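You operate a simulated robot arm through the tools that you are given. There is no shell and no other tool. Be economical: measure what you need, move in short steps, check, and stop when the job is done.

The job below is to be done with a simulated robot arm. You get a single attempt, and the scene is never put back.

Task
Put the cork cap on the yellow plate. Then put the red spool on top of the white bulb on the top of the trestle table.
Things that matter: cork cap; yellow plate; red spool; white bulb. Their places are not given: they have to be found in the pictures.

It is judged by the outcome, as a careful person would: the job done as asked, and still so three seconds after it is handed in. It fails if anything else is knocked over, pushed out of place, dropped, spilled or broken.

Robot
A 7-joint arm with a two-finger parallel gripper, fixed in place. Base frame: the origin is at the foot of the arm, x ahead of it, y to its left, z up; the work surface is at about z = 0. Lengths are in m, angles in degrees, forces in N, time in s.
With the tool pointing down near the work surface it reaches from about 0.24 to 0.62 m from the base axis. Its first joint turns from -66.0 to 66.0 degrees. Payload 2.6 kg.
Tool frame: the origin (TCP) lies between the finger pads and is the grasp point; the fingertips stand 0.03 m ahead of it; z points along the fingers, y is the line along which they close. Largest opening 0.094 m; finger width 0.028, thickness 0.01; the body of the gripper, 0.05 by 0.096 m, starts 0.055 m behind the TCP.
Orientation is that of the tool frame in the base frame, as a unit quaternion [x, y, z, w]. With the fingers straight down and closing along the base's y, the tool's x points along the base's -x, its y along +y and its z along -z.

Tools
- The arm moves only by the tool play_rows. Its argument "targets" is a list of rows, each an object of numbers (a shift or turn left out is 0, a gripper value left out holds the last): "x", "y", "z": the shift along the base's x, y, z in m; "ax", "ay", "az": the turn, a rotation vector about the base's x, y, z in degrees; "grip": the finger opening in m, from 0 to 0.094. In form: [{"x": .., "y": .., "z": .., "ax": .., "ay": .., "az": .., "grip": ..}, ...]. A call has 1 to 8 rows; each row is the pose to reach, as a shift and turn from the pose commanded when the call began. Each row takes 0.2 s and may step no farther than 0.05 m and 8.6 degrees from the row before; otherwise, or with a gripper value out of range, the whole call is refused. Where a pose cannot be reached the arm comes as near as it can. A force on the tool above 40 N (or 10 N above the force at the start of the call, whichever is more), or a blocked arm, ends the call early, and 0.2 s more pass. Each finger travels about 0.072 m/s and halts on what it meets, pressing with about 21 N; the grip force reading is that of the motor and also rises with nothing between the fingers. The clock runs only during rows and for 0.2 s after the last one: add rows that repeat a pose to give the fingers time. The reply holds the time, the measured pose of the TCP, the force on the tool along the base axes, the opening and the grip force, in the units named above and with some noise.
- Cameras (640 x 400 px; columns grow to the right, rows downward): "scene" is fixed at [0.036, 0.4277, 0.5695]; the picture's right is [-0.79, -0.61, 0.00], its down [-0.31, 0.40, -0.86] and it looks along [0.53, -0.68, -0.51] (base axes); focal length 309 px, centre (320, 200). "wrist" rides on the gripper at [-0.037, 0, -0.058] in the tool frame; the picture's right is [0.00, -1.00, 0.00], its down [0.97, 0.00, -0.24] and it looks along [0.24, 0.00, 0.97] (tool axes); focal length 218 px, centre (320, 200).
- snapshot(camera): a new picture of that camera. No time passes.
- point_at(camera, pixels): there is no depth. For up to 12 entries [column, row, z] of the newest picture of that camera ("zoom" is the newest enlarged one), the place [x, y] in the base frame at which the ray of that pixel passes the height z, good to about 0.002 m. No time passes.
- close_up(camera, box): a new picture of the part [left, top, right, bottom] of that camera's present view, enlarged. No time passes.
- sign_off(): hands the job in; it is judged then, once.

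Go step by step. Measure first, check grasps and placings, and put right what went wrong. The budget is 80 turns and 54 pictures, counting those below and the enlarged ones. Unless the task says otherwise, let go and move clear before handing in, and close with one line.

The tools are called after ">>>" as name(argument=value, ...) on one line, values as JSON. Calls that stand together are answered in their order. play_rows: Moves the arm, as the interface text tells. Its arguments: {"type":"object","properties":{"targets":{"type":"array"}},"required":["targets"]} The other tools are called the same way: snapshot (camera) takes a picture; point_at (camera, pixels) gives the place at which the rays of pixels pass given heights; close_up (camera, box) takes an enlarged picture of a part of a camera's view; sign_off () hands the job in.

At the start:

```text
clock: 0.0
ee_pos: [0.3839, -0.1888, 0.3425]
tcp_rot: [0.001, 1.0, 0.0, 0.001]
ft_force: [-0.2, 0.3, 0.1]
opening: 0.0941
grip_force: 0.0
```

scene: 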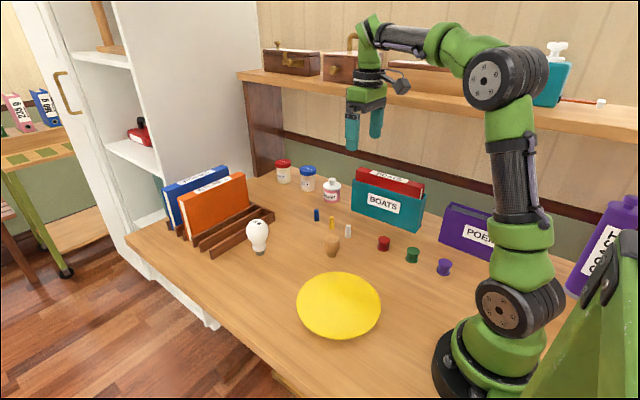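
wrist: 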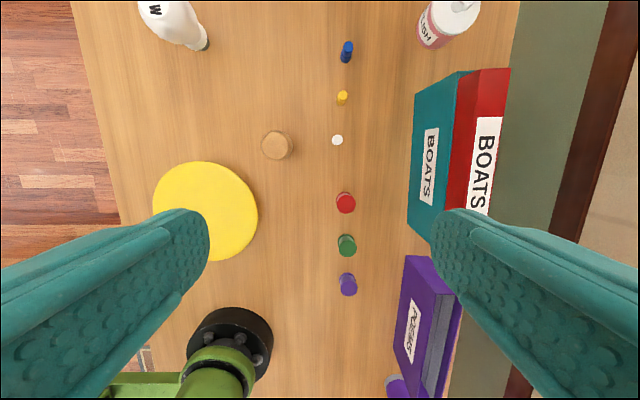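

The pictures show the cork cap near scene pixel (333,245), the yellow plate at (338,305), the red spool at (384,243) and the white bulb at (257,235). I'll enlarge these areas before measuring.

>>> close_up(camera="scene", box=[230, 200, 390, 300])

>>> close_up(camera="wrist", box=[130, 0, 370, 150])

>>> point_at(camera="wrist", pixels=[[277, 145, 0.03], [277, 145, 0.05], [346, 203, 0.02], [205, 210, 0.01], [206, 45, 0.0], [152, 5, 0.08], [255, 210, 0.01], [154, 210, 0.01], [205, 162, 0.01], [337, 140, 0.02]])

>>> point_at(camera="scene", pixels=[[333, 256, 0.0], [333, 238, 0.03], [333, 238, 0.05], [384, 250, 0.0], [384, 238, 0.02], [259, 254, 0.0], [338, 305, 0.01], [257, 220, 0.08]])

```text
4.00 times, centred on (310, 250) of scene
```

zoom: 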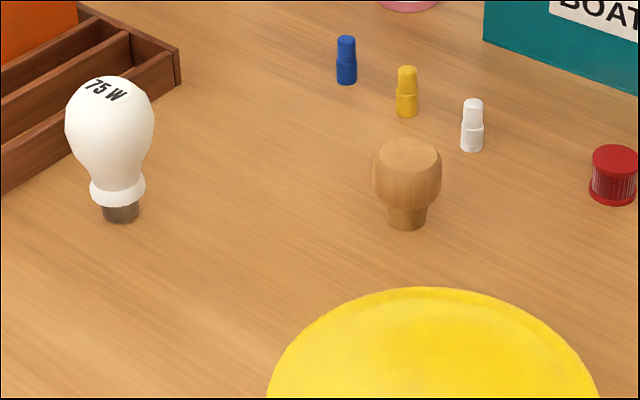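

```text
2.67 times, centred on (250, 75) of wrist
```

zoom: 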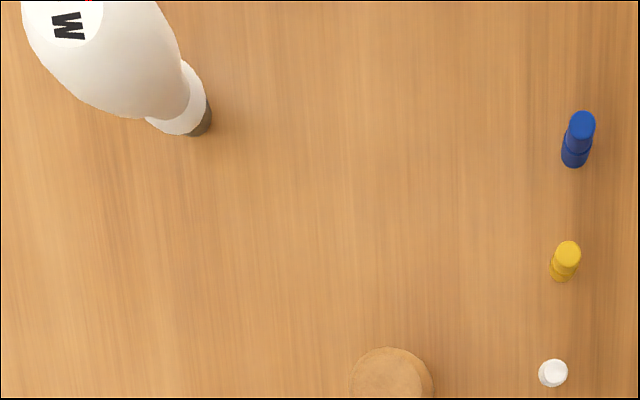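

```text
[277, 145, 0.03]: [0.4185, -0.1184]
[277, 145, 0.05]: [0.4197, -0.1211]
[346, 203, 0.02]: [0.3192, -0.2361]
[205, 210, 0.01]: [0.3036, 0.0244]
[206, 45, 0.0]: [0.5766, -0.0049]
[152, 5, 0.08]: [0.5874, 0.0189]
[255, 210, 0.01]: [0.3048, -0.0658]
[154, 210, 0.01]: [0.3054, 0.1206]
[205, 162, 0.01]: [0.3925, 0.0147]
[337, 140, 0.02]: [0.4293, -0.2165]
```

```text
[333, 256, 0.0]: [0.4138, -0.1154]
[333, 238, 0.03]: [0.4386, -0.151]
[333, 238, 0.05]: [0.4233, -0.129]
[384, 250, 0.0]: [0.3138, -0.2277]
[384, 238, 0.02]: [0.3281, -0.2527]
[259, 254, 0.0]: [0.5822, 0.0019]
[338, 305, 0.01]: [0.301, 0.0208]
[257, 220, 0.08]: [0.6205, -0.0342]
```

The two cameras agree: the cork is at about (0.418,-0.118) with its top near z 0.05. The plate centre is about (0.303,0.022), the spool (0.318,-0.232) and the bulb (0.578,0.00). I'll move above the cork and check it from there.

>>> play_rows(targets=[{"x": 0.01, "y": 0.02, "z": -0.03}, {"x": 0.02, "y": 0.04, "z": -0.07}, {"x": 0.03, "y": 0.06, "z": -0.11}, {"x": 0.034, "y": 0.07, "z": -0.15}, {"x": 0.034, "y": 0.07, "z": -0.19}, {"x": 0.034, "y": 0.07, "z": -0.21}, {"x": 0.034, "y": 0.07, "z": -0.21}])

>>> snapshot(camera="wrist")

```text
clock: 1.6
ee_pos: [0.417, -0.1184, 0.1314]
tcp_rot: [0.0, 1.0, 0.0, 0.0]
ft_force: [0.6, 0.4, 0.0]
opening: 0.0941
grip_force: 0.0
```

```text
49 pictures are left
```

wrist: 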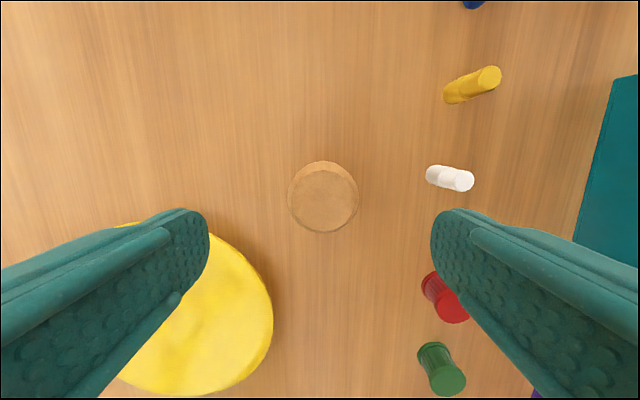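

The cork's top disc is at (327,201) and nothing is in the fingers' path. I'll measure its centre before going down.

>>> point_at(camera="wrist", pixels=[[327, 202, 0.05], [290, 202, 0.045], [359, 202, 0.045], [327, 235, 0.05], [459, 312, 0.025], [425, 280, 0.0]])

```text
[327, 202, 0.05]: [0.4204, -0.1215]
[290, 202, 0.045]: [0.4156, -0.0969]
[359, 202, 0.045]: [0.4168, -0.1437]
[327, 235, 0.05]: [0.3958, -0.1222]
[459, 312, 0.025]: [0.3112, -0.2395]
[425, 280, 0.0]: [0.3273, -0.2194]
```

The cork head's centre is about (0.419,-0.120) and it is 0.046 wide. I'll go down to z≈0.036 and close.

>>> play_rows(targets=[{"x": 0.001, "y": -0.002, "z": -0.04}, {"x": 0.001, "y": -0.002, "z": -0.075}, {"x": 0.001, "y": -0.002, "z": -0.094}, {"x": 0.001, "y": -0.002, "z": -0.094, "grip": 0.03}, {"x": 0.001, "y": -0.002, "z": -0.094, "grip": 0.03}, {"x": 0.001, "y": -0.002, "z": -0.094, "grip": 0.03}])

```text
clock: 3.0
ee_pos: [0.4185, -0.1204, 0.0393]
tcp_rot: [0.0, 1.0, 0.0, -0.001]
ft_force: [0.0, 0.1, 0.5]
opening: 0.046
grip_force: 21.1
```

The cork is held, with the opening at 0.046. I'll lift it and carry it over the plate.

>>> play_rows(targets=[{"z": 0.04}, {"z": 0.07, "x": -0.015, "y": 0.02}, {"z": 0.07, "x": -0.04, "y": 0.055}, {"z": 0.07, "x": -0.068, "y": 0.088}, {"z": 0.07, "x": -0.096, "y": 0.12}, {"z": 0.07, "x": -0.115, "y": 0.142}, {"z": 0.07, "x": -0.115, "y": 0.142}])

>>> snapshot(camera="scene")

>>> close_up(camera="scene", box=[260, 240, 420, 340])

```text
clock: 4.6
ee_pos: [0.3043, 0.023, 0.1096]
tcp_rot: [0.0, 1.0, 0.0, 0.0]
ft_force: [0.1, 0.4, -0.5]
opening: 0.0459
grip_force: 21.3
```

```text
48 pictures are left
```

scene: 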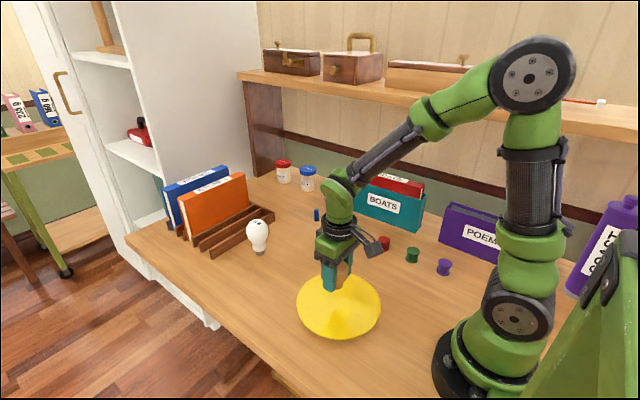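

```text
4.00 times, centred on (340, 290) of scene
```

zoom: 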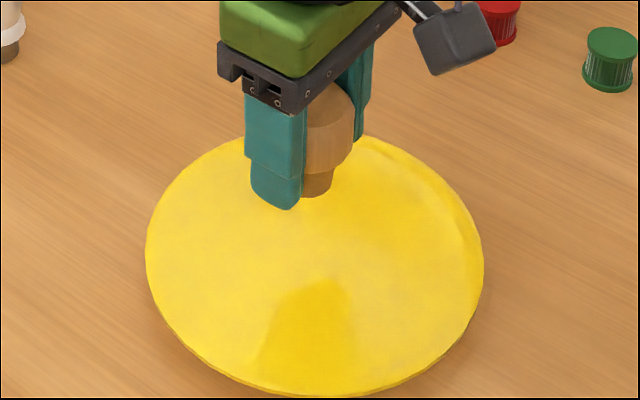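

The cork hangs over the plate with its bottom at about z 0.07. I'll lower it 0.055, then feel for contact in small steps.

>>> play_rows(targets=[{"z": -0.03}, {"z": -0.05}, {"z": -0.055}, {"z": -0.055}])

>>> close_up(camera="scene", box=[260, 240, 420, 340])

```text
clock: 5.6
ee_pos: [0.3036, 0.0209, 0.0547]
tcp_rot: [0.0, 1.0, 0.0, 0.002]
ft_force: [1.9, 1.1, 18.2]
opening: 0.0452
grip_force: 21.3
```

```text
4.00 times, centred on (340, 290) of scene
```

zoom: 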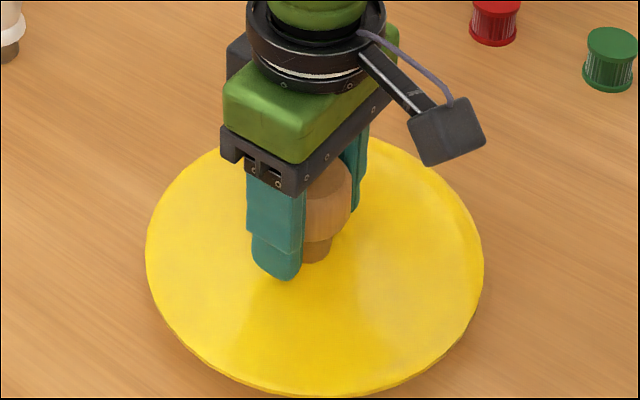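

A force of 18 N shows the cork is on the plate, whose surface is about z 0.013. I'll ease up 1.5 mm, open, and rise straight up.

>>> play_rows(targets=[{"z": 0.001}, {"z": 0.0015}])

>>> play_rows(targets=[{"grip": 0.06}, {"grip": 0.09}, {"grip": 0.09}, {"z": 0.03}, {"z": 0.07}, {"z": 0.11}, {"z": 0.13}])

>>> snapshot(camera="wrist")

>>> close_up(camera="scene", box=[260, 240, 420, 340])

```text
clock: 6.2
ee_pos: [0.3033, 0.0207, 0.0558]
tcp_rot: [0.0, 1.0, 0.0, -0.001]
ft_force: [2.1, 0.3, 4.7]
opening: 0.0454
grip_force: 21.1
```

```text
clock: 7.8
ee_pos: [0.3025, 0.0218, 0.1856]
tcp_rot: [0.0, 1.0, 0.0, 0.0]
ft_force: [-0.8, -0.6, 0.1]
opening: 0.0902
grip_force: 0.0
```

```text
45 pictures are left
```

wrist: 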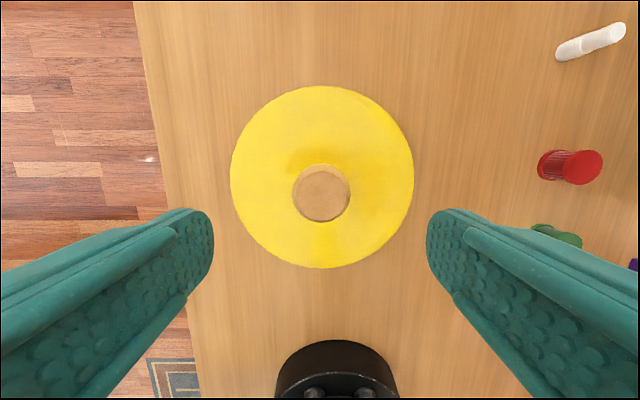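

```text
4.00 times, centred on (340, 290) of scene
```

zoom: 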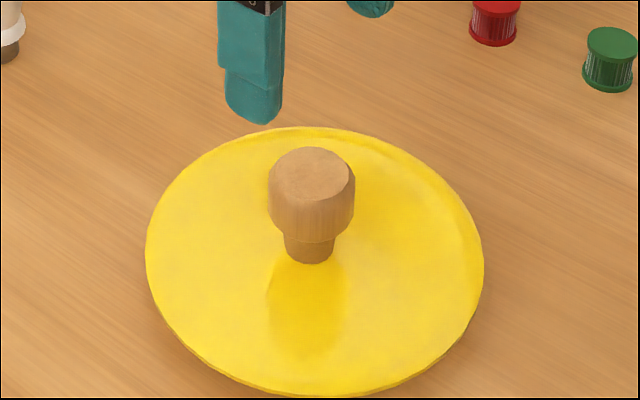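

The cork stands upright on the plate. Next I'll go above the red spool.

>>> play_rows(targets=[{"y": -0.035}, {"y": -0.08, "x": 0.003}, {"y": -0.125, "x": 0.006, "z": -0.01}, {"y": -0.17, "x": 0.01, "z": -0.02}, {"y": -0.215, "x": 0.014, "z": -0.03, "grip": 0.07}, {"y": -0.254, "x": 0.016, "z": -0.05, "grip": 0.07}, {"y": -0.254, "x": 0.016, "z": -0.07, "grip": 0.07}, {"y": -0.254, "x": 0.016, "z": -0.07, "grip": 0.07}])

>>> snapshot(camera="wrist")

>>> close_up(camera="scene", box=[340, 190, 480, 280])

```text
clock: 9.6
ee_pos: [0.3195, -0.2354, 0.1142]
tcp_rot: [0.0, 1.0, 0.0, 0.0]
ft_force: [0.0, 0.1, 0.3]
opening: 0.0698
grip_force: 0.1
```

```text
43 pictures are left
```

wrist: 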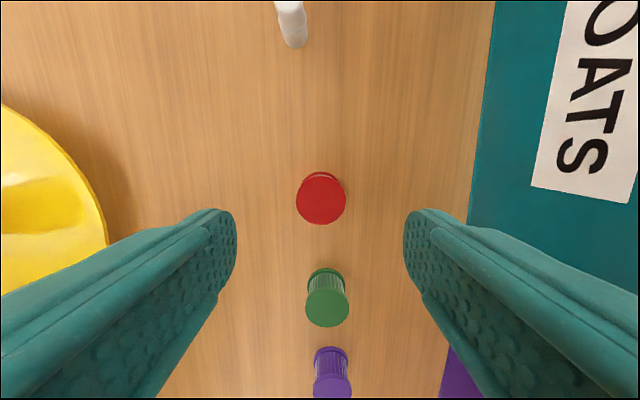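

```text
4.44 times, centred on (410, 235) of scene
```

zoom: 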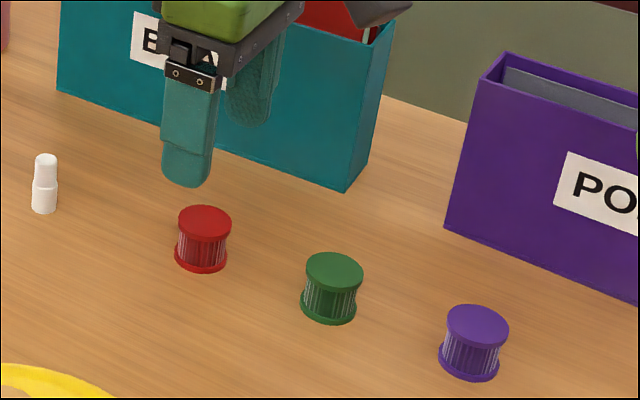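

The spool's top disc is centred at (321,199) and its bottom edge shows at (324,175). I'll measure its centre and the distance to the teal box.

>>> point_at(camera="wrist", pixels=[[321, 199, 0.028], [296, 199, 0.028], [346, 199, 0.028], [325, 195, 0.0], [327, 300, 0.028], [470, 200, 0.0], [327, 275, 0.028]])

>>> point_at(camera="zoom", pixels=[[205, 222, 0.024], [205, 222, 0.028], [205, 222, 0.032], [201, 258, 0.0]])

```text
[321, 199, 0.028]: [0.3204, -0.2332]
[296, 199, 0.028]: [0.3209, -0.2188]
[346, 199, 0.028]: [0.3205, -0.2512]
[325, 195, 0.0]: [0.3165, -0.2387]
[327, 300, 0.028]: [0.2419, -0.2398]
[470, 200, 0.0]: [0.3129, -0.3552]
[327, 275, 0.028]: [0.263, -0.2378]
```

```text
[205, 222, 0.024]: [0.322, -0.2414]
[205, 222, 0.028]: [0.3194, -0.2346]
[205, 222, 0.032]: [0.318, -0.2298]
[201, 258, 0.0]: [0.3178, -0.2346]
```

The spool is at about (0.319,-0.235), 0.032 across and about 0.028 tall, and the neighbours are clear. I'll go down to z≈0.034 and grip it.

>>> play_rows(targets=[{"z": -0.04}, {"z": -0.07}, {"z": -0.08}, {"z": -0.08, "grip": 0.02}, {"z": -0.08, "grip": 0.02}, {"z": -0.08, "grip": 0.02}, {"z": -0.08, "grip": 0.02}])

>>> close_up(camera="scene", box=[340, 190, 480, 280])

```text
clock: 11.2
ee_pos: [0.3177, -0.2332, 0.0348]
tcp_rot: [0.0, 1.0, 0.0, -0.001]
ft_force: [0.2, -0.3, -0.3]
opening: 0.0319
grip_force: 20.7
```

```text
4.44 times, centred on (410, 235) of scene
```

zoom: 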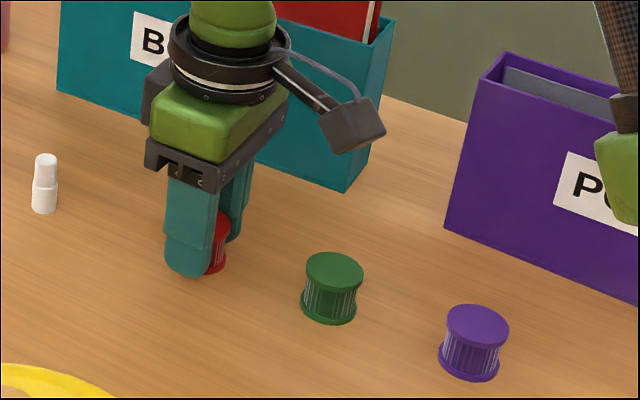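

The spool is held, with the opening at 0.032. I'll lift it well up, then head toward the bulb for a look.

>>> play_rows(targets=[{"z": 0.03}, {"z": 0.075}, {"z": 0.12}, {"z": 0.165}, {"z": 0.2, "x": 0.02, "y": 0.02}, {"z": 0.215, "x": 0.05, "y": 0.055}, {"z": 0.215, "x": 0.08, "y": 0.09}, {"z": 0.215, "x": 0.1, "y": 0.13}])

>>> play_rows(targets=[{"x": 0.02, "y": 0.035}, {"x": 0.04, "y": 0.07}, {"x": 0.05, "y": 0.1}, {"x": 0.05, "y": 0.1}])

>>> snapshot(camera="wrist")

>>> close_up(camera="scene", box=[217, 200, 297, 250])

```text
clock: 13.0
ee_pos: [0.4178, -0.1005, 0.2504]
tcp_rot: [0.0, 1.0, 0.0, 0.001]
ft_force: [0.3, 0.4, 0.6]
opening: 0.0319
grip_force: 21.1
```

```text
clock: 14.0
ee_pos: [0.4683, -0.0023, 0.2498]
tcp_rot: [0.0, 1.0, 0.0, -0.001]
ft_force: [-0.9, 1.3, 0.0]
opening: 0.032
grip_force: 21.0
```

```text
40 pictures are left
```

wrist: 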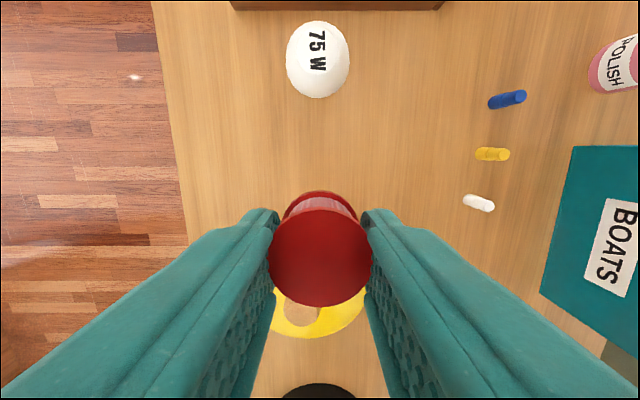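

```text
8.00 times, centred on (257, 225) of scene
```

zoom: 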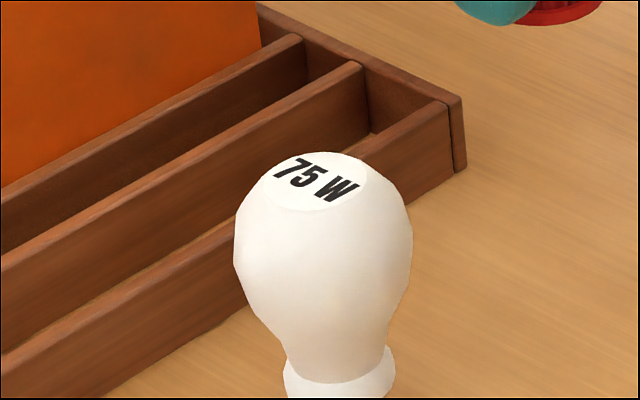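

The bulb has a flat top disc labelled "75 W", centred at zoom (315,184) and near wrist (318,50). I'll find its height by matching the two views.

>>> point_at(camera="zoom", pixels=[[315, 184, 0.08], [315, 184, 0.09], [315, 184, 0.1], [315, 184, 0.11], [315, 184, 0.12], [262, 184, 0.1], [368, 184, 0.1]])

>>> close_up(camera="wrist", box=[278, 10, 358, 110])

>>> point_at(camera="wrist", pixels=[[318, 50, 0.08], [318, 50, 0.09], [318, 50, 0.1], [318, 50, 0.11], [318, 50, 0.12], [286, 60, 0.07], [350, 60, 0.07], [236, 8, 0.02], [440, 8, 0.02]])

```text
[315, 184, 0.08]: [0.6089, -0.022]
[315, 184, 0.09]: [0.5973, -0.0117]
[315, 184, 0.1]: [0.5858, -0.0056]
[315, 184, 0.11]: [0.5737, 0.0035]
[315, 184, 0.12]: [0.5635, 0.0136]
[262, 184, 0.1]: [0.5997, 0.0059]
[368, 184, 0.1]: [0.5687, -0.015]
```

```text
4.00 times, centred on (318, 60) of wrist
```

zoom: 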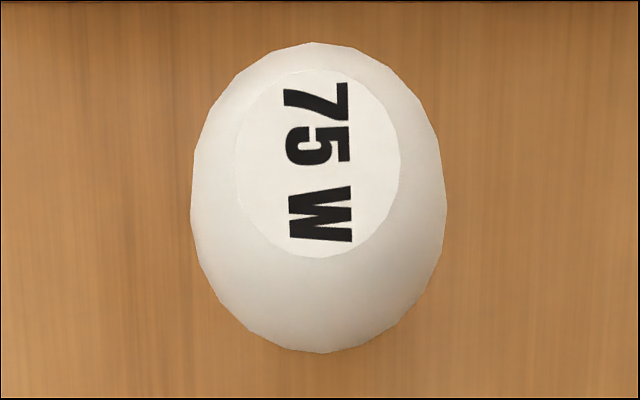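

```text
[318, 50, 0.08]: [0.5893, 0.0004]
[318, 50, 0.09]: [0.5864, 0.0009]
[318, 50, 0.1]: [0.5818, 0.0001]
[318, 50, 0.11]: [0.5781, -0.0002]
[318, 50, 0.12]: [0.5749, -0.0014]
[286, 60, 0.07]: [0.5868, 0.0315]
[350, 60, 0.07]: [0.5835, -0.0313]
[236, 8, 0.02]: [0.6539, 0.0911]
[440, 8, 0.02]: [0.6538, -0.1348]
```

The disc's centre in this zoom is (318,164), with its edges at x 235 to 401 and y 68 to 258. I'll compute from that.

>>> point_at(camera="zoom", pixels=[[318, 163, 0.1], [318, 163, 0.105], [318, 163, 0.11], [235, 163, 0.106], [401, 163, 0.106], [318, 68, 0.106], [318, 258, 0.106]])

```text
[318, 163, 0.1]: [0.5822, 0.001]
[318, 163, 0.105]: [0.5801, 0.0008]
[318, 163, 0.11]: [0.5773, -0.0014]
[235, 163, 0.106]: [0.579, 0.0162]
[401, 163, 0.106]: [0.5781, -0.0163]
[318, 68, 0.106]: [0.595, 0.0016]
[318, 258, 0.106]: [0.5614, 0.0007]
```

The disc is 0.033 across, centred at about (0.579,0.0005) with its top at z≈0.106. I'll check where the held spool sits and where the orange book stands, then move closer.

>>> point_at(camera="wrist", pixels=[[320, 258, 0.243], [320, 210, 0.243], [320, 306, 0.243], [269, 258, 0.243], [372, 258, 0.243]])

>>> play_rows(targets=[{"x": 0.03}, {"x": 0.06, "z": -0.01}, {"x": 0.085, "z": -0.03}, {"x": 0.085, "z": -0.04}, {"x": 0.085, "z": -0.04}])

>>> snapshot(camera="scene")

>>> snapshot(camera="wrist")

```text
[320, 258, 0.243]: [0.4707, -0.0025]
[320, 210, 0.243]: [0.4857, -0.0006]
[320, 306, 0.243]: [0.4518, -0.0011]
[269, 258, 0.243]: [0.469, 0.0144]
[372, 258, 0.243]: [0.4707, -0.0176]
```

```text
clock: 15.2
ee_pos: [0.5521, -0.0021, 0.2108]
tcp_rot: [0.0, 1.0, 0.0, 0.0]
ft_force: [0.4, -0.3, -0.1]
opening: 0.032
grip_force: 20.9
```

```text
37 pictures are left
```

scene: 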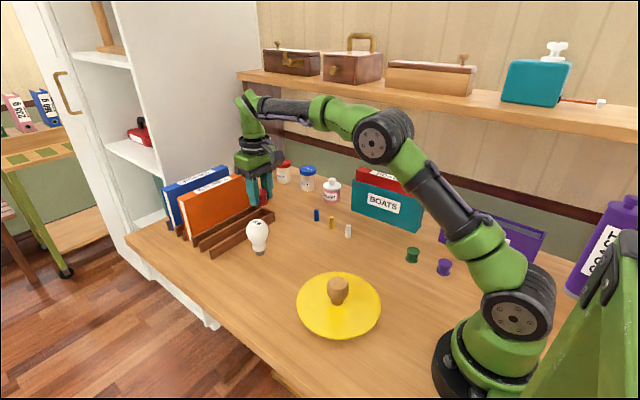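

```text
36 pictures are left
```

wrist: 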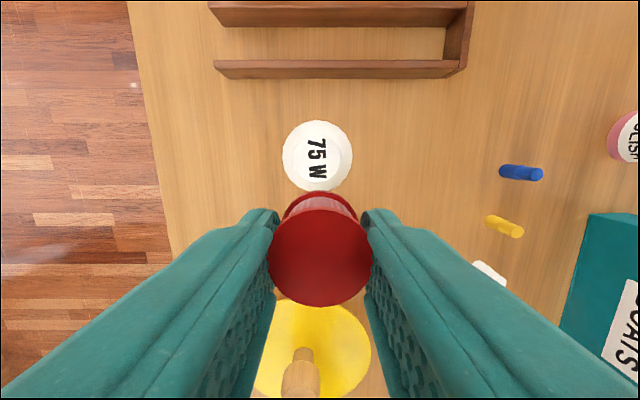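

The spool centre is within 1 mm of the TCP, at about (+0.0005, 0). The bulb disc now appears near wrist (317,157), and the rack's first rail is beyond the bulb and low. I'll enlarge the bulb to refine the position.

>>> close_up(camera="wrist", box=[270, 115, 366, 175])

```text
6.67 times, centred on (318, 145) of wrist
```

zoom: 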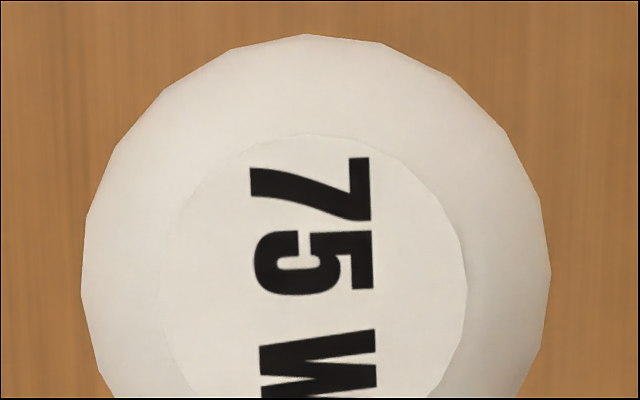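

>>> point_at(camera="zoom", pixels=[[315, 287, 0.1], [315, 287, 0.106], [315, 287, 0.112], [162, 287, 0.106], [468, 287, 0.106], [315, 133, 0.106]])

```text
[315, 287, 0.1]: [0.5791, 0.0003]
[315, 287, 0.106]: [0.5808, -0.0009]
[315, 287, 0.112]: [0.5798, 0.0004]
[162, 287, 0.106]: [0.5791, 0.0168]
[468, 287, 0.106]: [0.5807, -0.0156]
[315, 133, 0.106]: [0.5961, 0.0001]
```

The bulb's disc centre is confirmed at (0.5797,0.0003). I'll move over it with the spool's bottom about 15 mm above and read the pose.

>>> play_rows(targets=[{"x": 0.015, "y": 0.0015}, {"x": 0.0262, "y": 0.0025}, {"x": 0.0262, "y": 0.0025, "z": -0.025}, {"x": 0.0262, "y": 0.0025, "z": -0.045}, {"x": 0.0262, "y": 0.0025, "z": -0.052}, {"x": 0.0262, "y": 0.0025, "z": -0.052}, {"x": 0.0262, "y": 0.0025, "z": -0.052}])

>>> close_up(camera="scene", box=[209, 190, 305, 250])

>>> snapshot(camera="wrist")

```text
clock: 16.8
ee_pos: [0.5799, 0.0006, 0.1589]
tcp_rot: [0.0, 1.0, 0.001, 0.0]
ft_force: [0.4, -0.1, 0.3]
opening: 0.0322
grip_force: 20.7
```

```text
6.67 times, centred on (257, 220) of scene
```

zoom: 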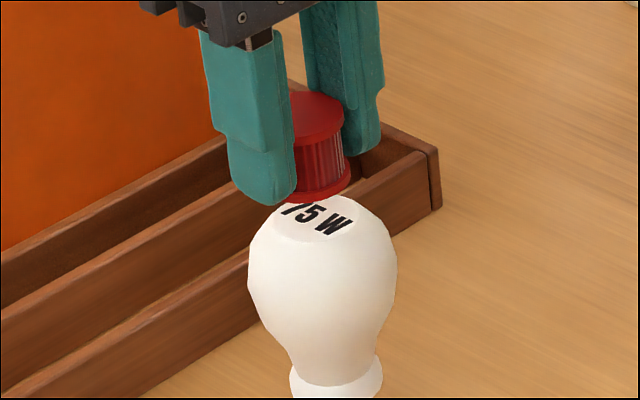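

```text
33 pictures are left
```

wrist: 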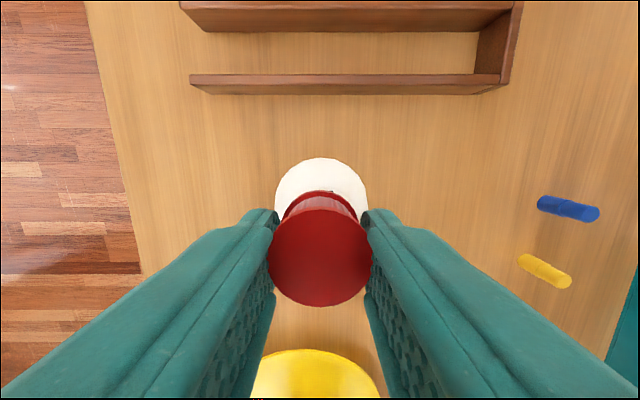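

The spool is lined up over the disc in both views: wrist column 320, and within 1–2 mm in the scene view. The gap looks to be 12–18 mm, so I'll go down 10 mm and check.

>>> play_rows(targets=[{"z": -0.005}, {"z": -0.01}, {"z": -0.01}])

>>> close_up(camera="scene", box=[225, 200, 289, 240])

```text
clock: 17.6
ee_pos: [0.5799, 0.0008, 0.1474]
tcp_rot: [0.0, 1.0, 0.0, 0.0]
ft_force: [-0.3, 0.3, 0.7]
opening: 0.0324
grip_force: 21.0
```

```text
10.00 times, centred on (257, 220) of scene
```

zoom: 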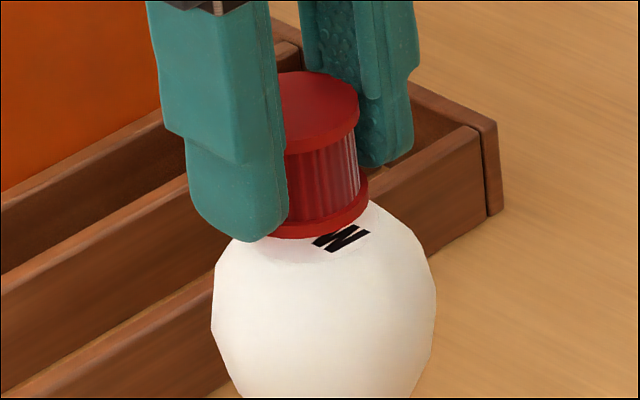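

About 6–7 mm remain, going by the lower edges of the disc and spool at rows 262 and 238. I'll lower it gently in small steps and watch the force.

>>> play_rows(targets=[{"z": -0.002}, {"z": -0.004}, {"z": -0.005}, {"z": -0.005}])

>>> close_up(camera="scene", box=[225, 200, 289, 240])

```text
clock: 18.6
ee_pos: [0.5796, 0.0003, 0.144]
tcp_rot: [0.0, 1.0, 0.0, 0.0]
ft_force: [-0.3, -0.5, -0.9]
opening: 0.0321
grip_force: 20.8
```

```text
10.00 times, centred on (257, 220) of scene
```

zoom: 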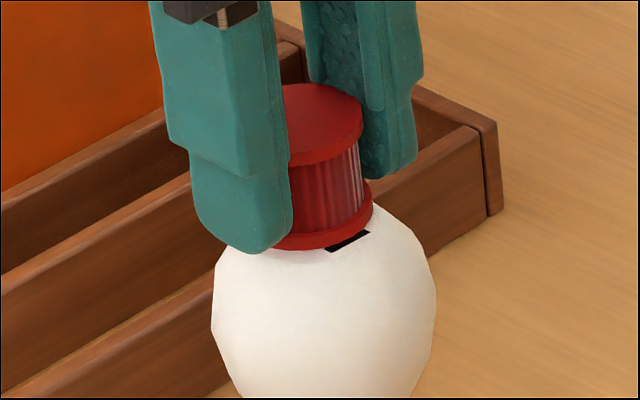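

About 3 mm remain and there is no contact force yet. I'll continue in 1 mm steps.

>>> play_rows(targets=[{"z": -0.001}, {"z": -0.002}, {"z": -0.002}])

>>> play_rows(targets=[{"z": -0.001}, {"z": -0.001}])

>>> close_up(camera="scene", box=[225, 200, 289, 240])

```text
clock: 19.4
ee_pos: [0.5807, -0.0006, 0.1418]
tcp_rot: [0.0, 1.0, 0.0, 0.0]
ft_force: [-0.2, 0.2, 0.8]
opening: 0.0322
grip_force: 20.8
```

```text
clock: 20.0
ee_pos: [0.5795, -0.0011, 0.1407]
tcp_rot: [0.0, 1.0, 0.001, 0.0]
ft_force: [-0.2, -0.6, -0.9]
opening: 0.0322
grip_force: 21.0
```

```text
10.00 times, centred on (257, 220) of scene
```

zoom: 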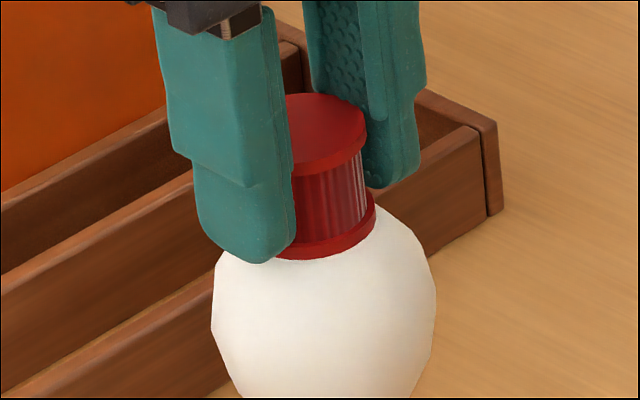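

The spool's lower edge is now at row 258 against the disc's at about 262, so under 1 mm remains. I'll take another 1 mm and read the force.

>>> play_rows(targets=[{"z": -0.0005}, {"z": -0.001}, {"z": -0.001}])

```text
clock: 20.8
ee_pos: [0.5803, -0.0014, 0.1393]
tcp_rot: [0.0, 1.0, -0.001, 0.0]
ft_force: [0.2, 0.8, 3.4]
opening: 0.0322
grip_force: 21.0
```

A force of 3.4 N upward shows the spool has touched the bulb. I'll open gradually.

>>> play_rows(targets=[{"grip": 0.036}, {"grip": 0.042}, {"grip": 0.055}, {"grip": 0.065}, {"grip": 0.065}])

>>> close_up(camera="scene", box=[225, 200, 289, 240])

```text
clock: 22.0
ee_pos: [0.5799, -0.0012, 0.1394]
tcp_rot: [0.0, 1.0, -0.001, 0.0]
ft_force: [-0.3, 0.7, 1.1]
opening: 0.0651
grip_force: 0.0
```

```text
10.00 times, centred on (257, 220) of scene
```

zoom: 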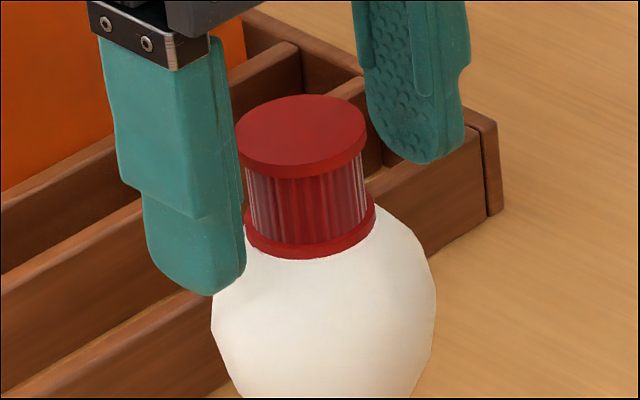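

The spool stands level and free on the bulb. I'll rise straight up and back away.

>>> play_rows(targets=[{"z": 0.015}, {"z": 0.04}, {"z": 0.075}, {"z": 0.11}, {"z": 0.12, "x": -0.03}, {"z": 0.12, "x": -0.07}, {"z": 0.12, "x": -0.1}, {"z": 0.12, "x": -0.1}])

>>> snapshot(camera="scene")

>>> snapshot(camera="wrist")

>>> close_up(camera="scene", box=[209, 200, 305, 260])

```text
clock: 23.8
ee_pos: [0.4813, 0.0006, 0.2591]
tcp_rot: [0.0, 1.0, 0.0, 0.0]
ft_force: [-0.6, 0.2, 0.2]
opening: 0.0648
grip_force: 0.1
out of reach, approached as far as the arm can: row 4
```

```text
28 pictures are left
```

scene: 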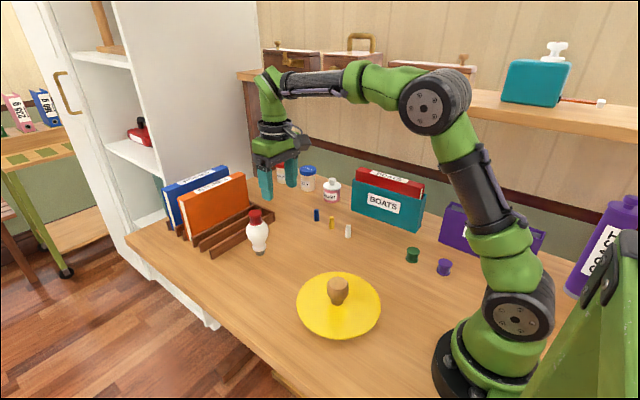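

```text
27 pictures are left
```

wrist: 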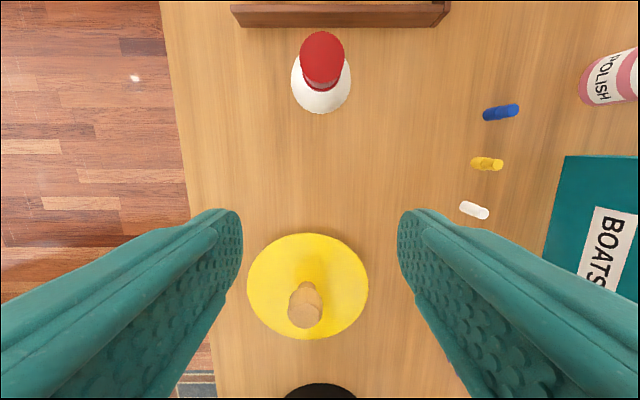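

```text
6.67 times, centred on (257, 230) of scene
```

zoom: 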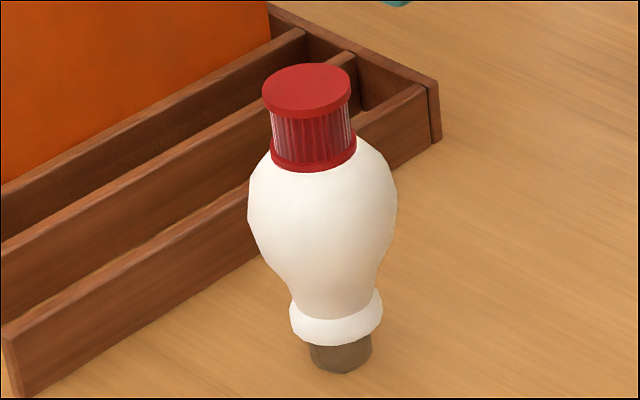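

The spool stands on the bulb at scene (256,215), the cork is upright on the plate at (337,290), and nothing else has moved. The arm is clear, so I'm handing in.

>>> sign_off()

```text
The job is handed in.
```

The cork cap is standing on the yellow plate, and the red spool is standing on top of the white bulb; the final pictures show nothing else disturbed.
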